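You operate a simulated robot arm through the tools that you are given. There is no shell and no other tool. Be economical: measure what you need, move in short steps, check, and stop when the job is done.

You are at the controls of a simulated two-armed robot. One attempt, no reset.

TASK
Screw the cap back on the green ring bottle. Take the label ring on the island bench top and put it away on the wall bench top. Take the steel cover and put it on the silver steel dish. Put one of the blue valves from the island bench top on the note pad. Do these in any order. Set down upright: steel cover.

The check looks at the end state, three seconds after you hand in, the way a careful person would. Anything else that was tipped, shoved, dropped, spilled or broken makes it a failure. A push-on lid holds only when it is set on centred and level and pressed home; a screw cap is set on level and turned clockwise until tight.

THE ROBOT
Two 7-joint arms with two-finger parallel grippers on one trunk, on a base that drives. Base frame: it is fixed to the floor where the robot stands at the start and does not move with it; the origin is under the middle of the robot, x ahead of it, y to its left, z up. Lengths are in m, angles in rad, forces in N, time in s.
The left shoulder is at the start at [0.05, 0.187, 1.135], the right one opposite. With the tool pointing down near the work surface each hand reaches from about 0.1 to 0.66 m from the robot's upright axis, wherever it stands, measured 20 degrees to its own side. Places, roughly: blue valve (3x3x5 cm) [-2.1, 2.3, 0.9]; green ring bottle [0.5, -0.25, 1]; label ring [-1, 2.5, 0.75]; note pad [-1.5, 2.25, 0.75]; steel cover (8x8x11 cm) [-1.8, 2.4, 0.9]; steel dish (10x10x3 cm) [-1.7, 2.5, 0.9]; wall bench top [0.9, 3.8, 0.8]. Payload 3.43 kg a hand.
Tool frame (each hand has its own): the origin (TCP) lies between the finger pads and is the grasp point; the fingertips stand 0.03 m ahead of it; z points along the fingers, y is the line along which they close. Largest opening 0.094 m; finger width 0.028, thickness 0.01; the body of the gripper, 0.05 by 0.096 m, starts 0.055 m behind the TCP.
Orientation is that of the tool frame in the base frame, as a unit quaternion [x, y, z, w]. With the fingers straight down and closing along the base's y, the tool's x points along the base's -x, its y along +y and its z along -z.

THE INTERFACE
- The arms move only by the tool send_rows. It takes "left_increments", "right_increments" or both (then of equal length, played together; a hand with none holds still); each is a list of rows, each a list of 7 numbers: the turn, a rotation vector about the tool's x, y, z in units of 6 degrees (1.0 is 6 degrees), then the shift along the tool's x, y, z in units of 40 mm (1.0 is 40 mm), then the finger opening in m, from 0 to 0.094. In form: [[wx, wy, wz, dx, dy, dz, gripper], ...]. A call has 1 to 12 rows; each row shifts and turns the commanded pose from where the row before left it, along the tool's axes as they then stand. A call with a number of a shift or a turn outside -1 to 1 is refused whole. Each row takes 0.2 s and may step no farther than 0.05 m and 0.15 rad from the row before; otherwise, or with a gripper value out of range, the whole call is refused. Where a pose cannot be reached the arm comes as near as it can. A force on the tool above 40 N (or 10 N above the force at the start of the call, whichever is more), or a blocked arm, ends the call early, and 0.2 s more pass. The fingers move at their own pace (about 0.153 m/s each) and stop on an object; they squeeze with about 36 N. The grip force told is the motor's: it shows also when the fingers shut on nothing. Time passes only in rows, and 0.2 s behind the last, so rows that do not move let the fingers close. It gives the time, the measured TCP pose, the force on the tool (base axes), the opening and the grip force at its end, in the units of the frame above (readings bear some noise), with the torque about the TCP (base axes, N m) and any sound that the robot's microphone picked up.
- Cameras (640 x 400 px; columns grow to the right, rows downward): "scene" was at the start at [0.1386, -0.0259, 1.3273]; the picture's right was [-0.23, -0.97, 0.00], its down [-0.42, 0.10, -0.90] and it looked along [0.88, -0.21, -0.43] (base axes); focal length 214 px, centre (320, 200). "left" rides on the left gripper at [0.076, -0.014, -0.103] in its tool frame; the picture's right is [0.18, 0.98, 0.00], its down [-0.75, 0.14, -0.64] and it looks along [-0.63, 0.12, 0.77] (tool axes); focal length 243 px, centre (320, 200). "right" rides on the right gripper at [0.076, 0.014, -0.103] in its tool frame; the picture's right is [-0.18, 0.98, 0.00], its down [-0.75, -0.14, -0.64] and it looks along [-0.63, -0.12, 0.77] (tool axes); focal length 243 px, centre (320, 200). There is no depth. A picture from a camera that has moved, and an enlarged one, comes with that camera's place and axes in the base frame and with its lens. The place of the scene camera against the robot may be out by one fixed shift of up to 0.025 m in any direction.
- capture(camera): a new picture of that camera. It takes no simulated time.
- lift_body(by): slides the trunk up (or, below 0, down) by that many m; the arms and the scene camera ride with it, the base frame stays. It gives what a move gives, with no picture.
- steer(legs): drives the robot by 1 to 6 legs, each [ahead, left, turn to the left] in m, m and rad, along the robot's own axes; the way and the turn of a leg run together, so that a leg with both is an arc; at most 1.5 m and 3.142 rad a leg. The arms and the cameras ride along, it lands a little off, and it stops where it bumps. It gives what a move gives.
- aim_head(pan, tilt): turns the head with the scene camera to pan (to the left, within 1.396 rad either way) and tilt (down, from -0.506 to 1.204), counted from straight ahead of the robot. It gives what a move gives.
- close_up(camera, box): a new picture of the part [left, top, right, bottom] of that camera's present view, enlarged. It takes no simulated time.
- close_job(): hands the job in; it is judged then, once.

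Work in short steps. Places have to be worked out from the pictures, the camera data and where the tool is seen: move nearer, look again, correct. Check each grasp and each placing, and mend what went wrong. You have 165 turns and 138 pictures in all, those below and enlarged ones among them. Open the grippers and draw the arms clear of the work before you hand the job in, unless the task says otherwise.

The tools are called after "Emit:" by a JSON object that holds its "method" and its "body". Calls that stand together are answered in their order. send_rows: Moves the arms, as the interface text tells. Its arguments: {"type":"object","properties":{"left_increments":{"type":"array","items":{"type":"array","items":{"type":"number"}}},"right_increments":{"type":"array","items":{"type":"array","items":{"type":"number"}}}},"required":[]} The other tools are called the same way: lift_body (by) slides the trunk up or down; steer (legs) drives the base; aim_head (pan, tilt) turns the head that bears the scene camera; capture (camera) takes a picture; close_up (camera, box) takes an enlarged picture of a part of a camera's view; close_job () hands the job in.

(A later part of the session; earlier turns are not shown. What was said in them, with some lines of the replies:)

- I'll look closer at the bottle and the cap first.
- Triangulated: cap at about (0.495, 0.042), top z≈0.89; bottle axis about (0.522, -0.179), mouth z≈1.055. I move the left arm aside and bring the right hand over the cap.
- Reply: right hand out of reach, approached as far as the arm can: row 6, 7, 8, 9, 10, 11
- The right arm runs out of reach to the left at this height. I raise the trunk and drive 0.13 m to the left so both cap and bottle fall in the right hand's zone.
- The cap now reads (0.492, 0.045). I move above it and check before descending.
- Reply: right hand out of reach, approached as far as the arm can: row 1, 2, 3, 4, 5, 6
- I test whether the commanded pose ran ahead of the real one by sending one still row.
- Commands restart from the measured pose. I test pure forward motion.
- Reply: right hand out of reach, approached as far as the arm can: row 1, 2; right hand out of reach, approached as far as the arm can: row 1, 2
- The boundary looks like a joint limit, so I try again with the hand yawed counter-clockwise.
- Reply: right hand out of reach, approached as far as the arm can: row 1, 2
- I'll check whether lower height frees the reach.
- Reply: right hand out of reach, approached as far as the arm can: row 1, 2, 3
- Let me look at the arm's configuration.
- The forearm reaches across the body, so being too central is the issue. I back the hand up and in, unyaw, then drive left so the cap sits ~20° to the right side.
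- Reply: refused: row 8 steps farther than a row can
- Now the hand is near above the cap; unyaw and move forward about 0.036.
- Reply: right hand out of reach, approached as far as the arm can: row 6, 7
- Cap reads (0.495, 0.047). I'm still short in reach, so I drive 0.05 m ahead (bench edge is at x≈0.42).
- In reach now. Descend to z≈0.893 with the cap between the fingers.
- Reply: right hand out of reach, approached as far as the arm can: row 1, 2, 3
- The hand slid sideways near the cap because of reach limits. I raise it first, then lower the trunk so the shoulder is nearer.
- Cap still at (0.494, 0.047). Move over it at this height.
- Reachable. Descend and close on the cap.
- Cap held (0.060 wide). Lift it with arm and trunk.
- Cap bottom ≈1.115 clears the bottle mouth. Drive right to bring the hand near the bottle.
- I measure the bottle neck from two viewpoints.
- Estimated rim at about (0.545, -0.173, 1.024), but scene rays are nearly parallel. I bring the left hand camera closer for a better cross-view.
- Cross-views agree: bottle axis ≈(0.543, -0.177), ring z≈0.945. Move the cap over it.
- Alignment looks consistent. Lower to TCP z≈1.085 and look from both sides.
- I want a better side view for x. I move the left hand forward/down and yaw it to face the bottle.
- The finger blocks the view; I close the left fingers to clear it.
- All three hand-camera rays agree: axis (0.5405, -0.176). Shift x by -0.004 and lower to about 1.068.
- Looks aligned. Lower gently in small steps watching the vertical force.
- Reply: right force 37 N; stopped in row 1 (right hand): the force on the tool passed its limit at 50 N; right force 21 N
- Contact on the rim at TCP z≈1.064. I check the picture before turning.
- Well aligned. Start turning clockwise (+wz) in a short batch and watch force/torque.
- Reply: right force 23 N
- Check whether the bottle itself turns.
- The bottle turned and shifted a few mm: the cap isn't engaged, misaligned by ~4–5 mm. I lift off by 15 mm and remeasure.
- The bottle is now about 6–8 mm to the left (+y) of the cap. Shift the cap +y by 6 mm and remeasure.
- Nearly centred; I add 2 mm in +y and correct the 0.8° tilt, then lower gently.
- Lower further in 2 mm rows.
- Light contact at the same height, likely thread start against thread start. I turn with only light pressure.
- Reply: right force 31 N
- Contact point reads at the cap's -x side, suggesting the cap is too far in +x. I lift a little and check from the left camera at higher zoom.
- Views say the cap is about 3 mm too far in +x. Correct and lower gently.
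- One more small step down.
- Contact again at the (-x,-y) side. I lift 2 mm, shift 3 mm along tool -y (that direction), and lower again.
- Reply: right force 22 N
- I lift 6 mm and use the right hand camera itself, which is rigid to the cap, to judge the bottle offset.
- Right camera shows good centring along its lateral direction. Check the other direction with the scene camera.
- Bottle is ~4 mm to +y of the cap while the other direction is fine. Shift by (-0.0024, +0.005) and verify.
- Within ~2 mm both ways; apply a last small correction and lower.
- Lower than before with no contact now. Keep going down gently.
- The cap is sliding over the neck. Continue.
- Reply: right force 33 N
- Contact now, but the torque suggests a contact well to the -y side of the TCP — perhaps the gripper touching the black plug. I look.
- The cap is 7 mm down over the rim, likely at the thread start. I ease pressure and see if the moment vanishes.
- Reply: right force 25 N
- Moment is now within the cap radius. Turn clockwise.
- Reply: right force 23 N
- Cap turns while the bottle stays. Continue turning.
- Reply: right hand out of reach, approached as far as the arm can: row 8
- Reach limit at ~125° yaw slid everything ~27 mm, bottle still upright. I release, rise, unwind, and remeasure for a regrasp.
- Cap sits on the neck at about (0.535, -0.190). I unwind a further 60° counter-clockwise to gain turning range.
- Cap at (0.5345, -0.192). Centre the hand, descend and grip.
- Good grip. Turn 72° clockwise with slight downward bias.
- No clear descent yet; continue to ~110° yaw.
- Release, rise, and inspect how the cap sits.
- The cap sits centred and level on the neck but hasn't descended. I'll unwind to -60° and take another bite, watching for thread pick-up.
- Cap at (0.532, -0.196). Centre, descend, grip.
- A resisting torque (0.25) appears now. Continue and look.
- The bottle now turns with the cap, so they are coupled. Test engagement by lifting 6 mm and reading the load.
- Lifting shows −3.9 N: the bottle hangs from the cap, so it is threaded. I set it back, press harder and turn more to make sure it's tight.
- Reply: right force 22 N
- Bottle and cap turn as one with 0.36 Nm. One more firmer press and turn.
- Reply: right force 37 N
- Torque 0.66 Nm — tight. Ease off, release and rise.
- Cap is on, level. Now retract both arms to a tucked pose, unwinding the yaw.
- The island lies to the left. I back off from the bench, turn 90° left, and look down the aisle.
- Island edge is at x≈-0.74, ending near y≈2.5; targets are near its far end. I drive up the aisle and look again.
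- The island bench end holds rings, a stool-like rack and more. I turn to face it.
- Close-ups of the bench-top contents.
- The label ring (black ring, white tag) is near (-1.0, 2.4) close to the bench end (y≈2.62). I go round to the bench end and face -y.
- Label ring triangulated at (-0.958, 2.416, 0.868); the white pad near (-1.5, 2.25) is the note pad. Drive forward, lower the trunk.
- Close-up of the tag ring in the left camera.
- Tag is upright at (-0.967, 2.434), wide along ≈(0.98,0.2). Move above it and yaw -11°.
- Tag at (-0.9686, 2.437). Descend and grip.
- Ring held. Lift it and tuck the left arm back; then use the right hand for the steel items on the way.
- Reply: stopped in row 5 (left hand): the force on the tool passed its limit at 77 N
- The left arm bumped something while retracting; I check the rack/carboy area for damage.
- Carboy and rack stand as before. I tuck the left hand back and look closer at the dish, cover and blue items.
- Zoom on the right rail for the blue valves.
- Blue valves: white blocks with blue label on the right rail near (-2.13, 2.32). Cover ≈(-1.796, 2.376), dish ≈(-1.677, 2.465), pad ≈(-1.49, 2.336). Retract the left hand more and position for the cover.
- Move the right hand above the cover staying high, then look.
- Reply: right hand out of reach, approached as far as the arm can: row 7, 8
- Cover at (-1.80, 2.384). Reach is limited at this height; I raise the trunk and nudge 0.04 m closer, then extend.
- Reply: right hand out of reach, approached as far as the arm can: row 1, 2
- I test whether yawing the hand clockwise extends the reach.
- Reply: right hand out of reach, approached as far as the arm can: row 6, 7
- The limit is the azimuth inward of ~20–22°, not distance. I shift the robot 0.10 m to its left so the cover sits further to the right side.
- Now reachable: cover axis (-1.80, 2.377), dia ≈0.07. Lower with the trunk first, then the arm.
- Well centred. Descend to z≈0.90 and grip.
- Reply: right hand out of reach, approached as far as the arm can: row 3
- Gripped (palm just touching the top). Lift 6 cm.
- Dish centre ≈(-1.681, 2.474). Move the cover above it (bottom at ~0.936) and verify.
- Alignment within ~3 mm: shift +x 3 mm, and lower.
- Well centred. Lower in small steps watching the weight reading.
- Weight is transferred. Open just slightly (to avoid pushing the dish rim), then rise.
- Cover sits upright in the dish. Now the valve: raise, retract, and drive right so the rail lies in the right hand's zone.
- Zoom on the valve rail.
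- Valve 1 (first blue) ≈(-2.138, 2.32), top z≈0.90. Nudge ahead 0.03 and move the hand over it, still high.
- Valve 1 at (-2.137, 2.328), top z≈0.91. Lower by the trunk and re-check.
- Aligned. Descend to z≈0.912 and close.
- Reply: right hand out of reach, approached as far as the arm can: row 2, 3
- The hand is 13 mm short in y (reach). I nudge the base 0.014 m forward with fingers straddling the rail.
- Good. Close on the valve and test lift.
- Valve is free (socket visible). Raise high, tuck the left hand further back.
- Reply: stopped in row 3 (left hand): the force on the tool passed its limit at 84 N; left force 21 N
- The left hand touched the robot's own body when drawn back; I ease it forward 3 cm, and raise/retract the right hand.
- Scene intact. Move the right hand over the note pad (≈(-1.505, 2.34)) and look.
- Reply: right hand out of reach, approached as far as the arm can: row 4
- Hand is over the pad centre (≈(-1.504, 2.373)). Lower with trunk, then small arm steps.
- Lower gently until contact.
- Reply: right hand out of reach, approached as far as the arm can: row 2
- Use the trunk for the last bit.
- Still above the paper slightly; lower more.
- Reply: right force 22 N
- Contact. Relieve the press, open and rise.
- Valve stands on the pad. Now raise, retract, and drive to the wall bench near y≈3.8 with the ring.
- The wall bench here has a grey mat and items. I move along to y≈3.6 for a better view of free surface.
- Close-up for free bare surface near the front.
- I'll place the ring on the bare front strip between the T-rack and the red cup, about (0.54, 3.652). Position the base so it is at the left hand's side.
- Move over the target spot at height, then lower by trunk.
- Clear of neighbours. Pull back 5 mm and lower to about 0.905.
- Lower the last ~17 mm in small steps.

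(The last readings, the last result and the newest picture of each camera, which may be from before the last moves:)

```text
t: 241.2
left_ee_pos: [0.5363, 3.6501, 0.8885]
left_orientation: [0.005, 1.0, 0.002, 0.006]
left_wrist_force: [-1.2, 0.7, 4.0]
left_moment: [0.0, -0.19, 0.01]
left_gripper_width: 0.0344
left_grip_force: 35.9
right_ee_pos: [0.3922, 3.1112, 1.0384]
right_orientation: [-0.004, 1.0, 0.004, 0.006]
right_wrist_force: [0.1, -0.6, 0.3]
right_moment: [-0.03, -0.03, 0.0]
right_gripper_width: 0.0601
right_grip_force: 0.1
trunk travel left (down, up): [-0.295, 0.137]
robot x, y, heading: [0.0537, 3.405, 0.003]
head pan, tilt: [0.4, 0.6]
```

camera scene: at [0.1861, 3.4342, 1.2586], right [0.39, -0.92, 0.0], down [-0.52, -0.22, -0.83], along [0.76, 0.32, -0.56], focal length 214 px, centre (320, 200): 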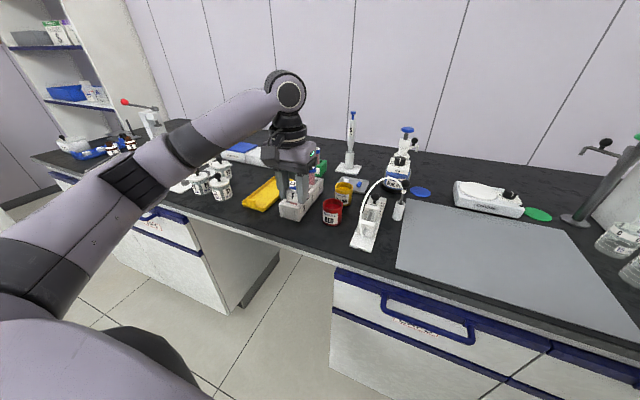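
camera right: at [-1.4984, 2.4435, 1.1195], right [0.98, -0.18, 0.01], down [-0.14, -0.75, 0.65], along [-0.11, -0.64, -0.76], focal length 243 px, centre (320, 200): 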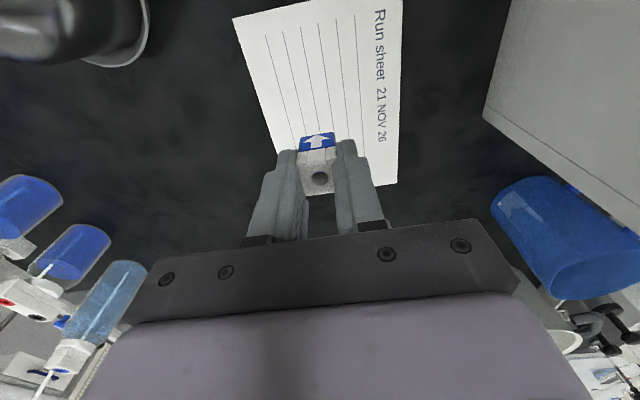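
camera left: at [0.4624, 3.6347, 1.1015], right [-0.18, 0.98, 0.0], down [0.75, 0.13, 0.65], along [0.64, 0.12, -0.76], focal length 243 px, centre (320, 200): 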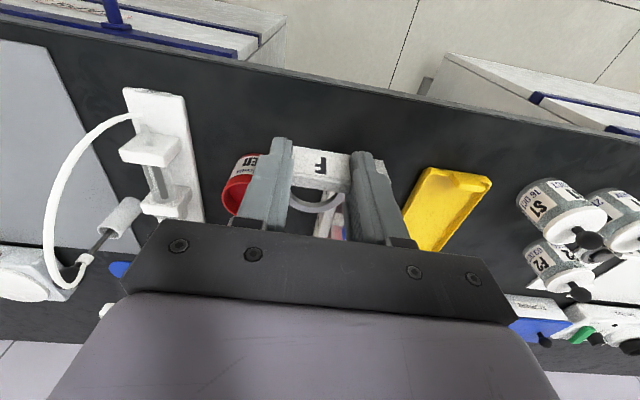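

Contact at the same height as at pick-up. Release a little, then rise straight.

Emit:
{"method": "send_rows", "body": {"left_increments": [[0, 0, 0, 0, 0, 0, 0.045], [0, 0, 0, 0, 0, 0, 0.05], [0, 0, 0, 0, 0, -0.4, 0.05], [0, 0, 0, 0, 0, -0.8, 0.05], [0, 0, 0, 0, 0, -0.8, 0.05], [0, 0, 0, 0, 0, -0.8, 0.05], [0, 0, 0, 0.5, 0, -0.8, 0.05], [0, 0, 0, 0.8, 0, -0.5, 0.05]]}}

Emit:
{"method": "close_up", "body": {"camera": "scene", "box": [240, 150, 380, 260]}}

Emit:
{"method": "capture", "body": {"camera": "left"}}

```text
t: 243.0
left_ee_pos: [0.4802, 3.6499, 1.0525]
left_orientation: [0.004, 1.0, 0.001, 0.004]
left_wrist_force: [-0.2, -0.5, -0.1]
left_moment: [-0.02, -0.02, 0.01]
left_gripper_width: 0.0503
left_grip_force: 0.1
right_ee_pos: [0.3924, 3.1114, 1.038]
right_orientation: [-0.005, 1.0, 0.004, 0.006]
right_wrist_force: [0.1, -0.1, -0.2]
right_moment: [0.01, -0.02, 0.0]
right_gripper_width: 0.0602
right_grip_force: 0.1
trunk travel left (down, up): [-0.295, 0.137]
robot x, y, heading: [0.0534, 3.4048, 0.002]
head pan, tilt: [0.4, 0.6]
```

```text
3.64 times, centred on (310, 205) of scene
camera zoom: at [0.1856, 3.4343, 1.2586], right [0.39, -0.92, 0.0], down [-0.52, -0.22, -0.83], along [0.76, 0.32, -0.56], focal length 780 px, centre (356, 182)
```

zoom: 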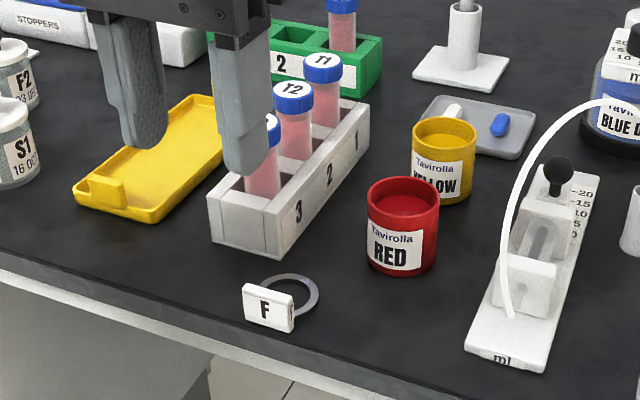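

```text
18 pictures are left
camera left: at [0.4022, 3.6363, 1.1554], right [-0.18, 0.98, 0.0], down [0.75, 0.13, 0.65], along [0.64, 0.12, -0.76], focal length 243 px, centre (320, 200)
```

left: 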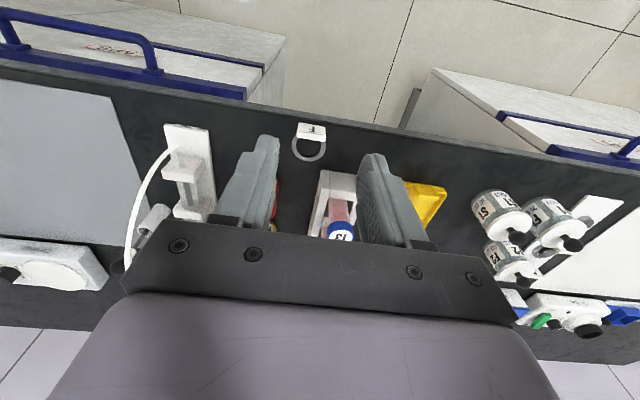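

Ring is on the wall bench. Raise the left hand, back away, and take a check look at the island from the aisle.

Emit:
{"method": "lift_body", "body": {"by": 0.1}}

Emit:
{"method": "send_rows", "body": {"left_increments": [[0, 0, 0, 0.8, 0, -0.4, 0.09], [0, 0, 0, 0.8, 0, -0.4, 0.09], [0, 0, 0, 0.8, 0, 0, 0.09]]}}

Emit:
{"method": "steer", "body": {"legs": [[-0.22, 0, 0], [0, -0.75, 0], [0, 0, 3.1]]}}

Emit:
{"method": "aim_head", "body": {"pan": 0.0, "tilt": 0.45}}

Emit:
{"method": "close_up", "body": {"camera": "scene", "box": [100, 60, 480, 320]}}

```text
t: 244.3
left_ee_pos: [0.4805, 3.6505, 1.1518]
left_orientation: [0.005, 1.0, 0.002, 0.004]
left_wrist_force: [-0.4, -0.7, -0.4]
left_moment: [0.0, 0.02, 0.01]
left_gripper_width: 0.0501
left_grip_force: 0.0
right_ee_pos: [0.3937, 3.11, 1.1384]
right_orientation: [-0.004, 1.0, 0.004, 0.006]
right_wrist_force: [-0.3, -0.4, 0.0]
right_moment: [-0.01, -0.02, 0.0]
right_gripper_width: 0.0601
right_grip_force: 0.0
trunk travel left (down, up): [-0.395, 0.037]
robot x, y, heading: [0.0578, 3.4088, 0.005]
head pan, tilt: [0.4, 0.6]
```

```text
t: 245.1
left_ee_pos: [0.3838, 3.6506, 1.1843]
left_orientation: [0.003, 1.0, 0.002, 0.005]
left_wrist_force: [0.2, 0.3, 0.2]
left_moment: [0.0, -0.04, -0.01]
left_gripper_width: 0.09
left_grip_force: 0.0
right_ee_pos: [0.3927, 3.1115, 1.1398]
right_orientation: [-0.005, 1.0, 0.003, 0.005]
right_wrist_force: [-0.1, 0.2, 0.1]
right_moment: [0.0, 0.0, 0.02]
right_gripper_width: 0.0601
right_grip_force: 0.0
trunk travel left (down, up): [-0.395, 0.037]
robot x, y, heading: [0.0552, 3.4056, 0.001]
head pan, tilt: [0.4, 0.6]
```

```text
t: 260.6
left_ee_pos: [-0.5115, 2.4362, 1.1842]
left_orientation: [0.999, -0.034, -0.004, 0.001]
left_wrist_force: [0.0, 0.5, -0.9]
left_moment: [-0.02, 0.01, 0.04]
left_gripper_width: 0.0899
left_grip_force: 0.1
right_ee_pos: [-0.4869, 2.9746, 1.1384]
right_orientation: [1.0, -0.027, -0.005, 0.004]
right_wrist_force: [-0.2, 0.0, -0.2]
right_moment: [-0.01, 0.01, 0.02]
right_gripper_width: 0.0601
right_grip_force: 0.1
trunk travel left (down, up): [-0.395, 0.037]
robot x, y, heading: [-0.1669, 2.6613, 3.083]
head pan, tilt: [0.4, 0.6]
```

```text
t: 261.4
left_ee_pos: [-0.5113, 2.4352, 1.1852]
left_orientation: [0.999, -0.034, -0.004, 0.001]
left_wrist_force: [-0.3, -0.2, 0.2]
left_moment: [-0.02, 0.01, 0.01]
left_gripper_width: 0.0901
left_grip_force: 0.0
right_ee_pos: [-0.487, 2.975, 1.1399]
right_orientation: [1.0, -0.026, -0.005, 0.003]
right_wrist_force: [-0.3, 0.0, 0.4]
right_moment: [-0.02, -0.01, 0.03]
right_gripper_width: 0.0598
right_grip_force: 0.1
trunk travel left (down, up): [-0.395, 0.037]
robot x, y, heading: [-0.1651, 2.6601, 3.082]
head pan, tilt: [0.0, 0.45]
```

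```text
1.54 times, centred on (290, 190) of scene
camera zoom: at [-0.3269, 2.6654, 1.3721], right [0.06, 1.0, 0.0], down [0.43, -0.03, -0.9], along [-0.9, 0.05, -0.44], focal length 330 px, centre (366, 215)
```

zoom: 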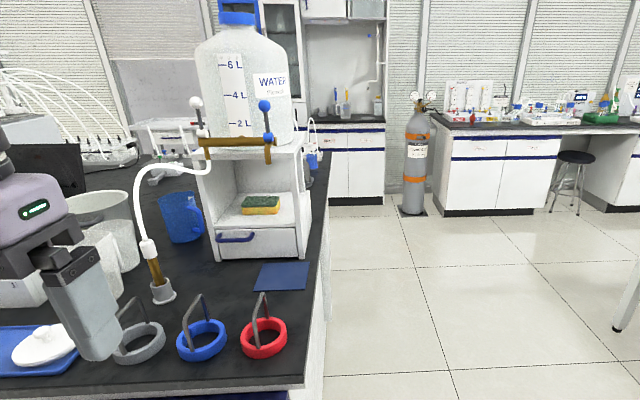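

The island is as I found it: spigot, hose, rings and rack all in place. Both grippers are open and clear, so I hand in.

Emit:
{"method": "close_job", "body": {}}

```text
The job is handed in.
```

I handed the job in with all four tasks done:
- **Cap:** it is screwed tight on the green ring bottle. The bottle slid about 3 cm and turned while I tightened it, and stayed upright.
- **Label ring:** it is on the bare front strip of the wall bench top.
- **Steel cover:** it stands upright and centred in the silver dish.
- **Blue valve:** one stands on the note pad.

The left arm touched something near the water rack while I lifted the label ring. A later look showed the rack, carboy, spigot and hose in place.
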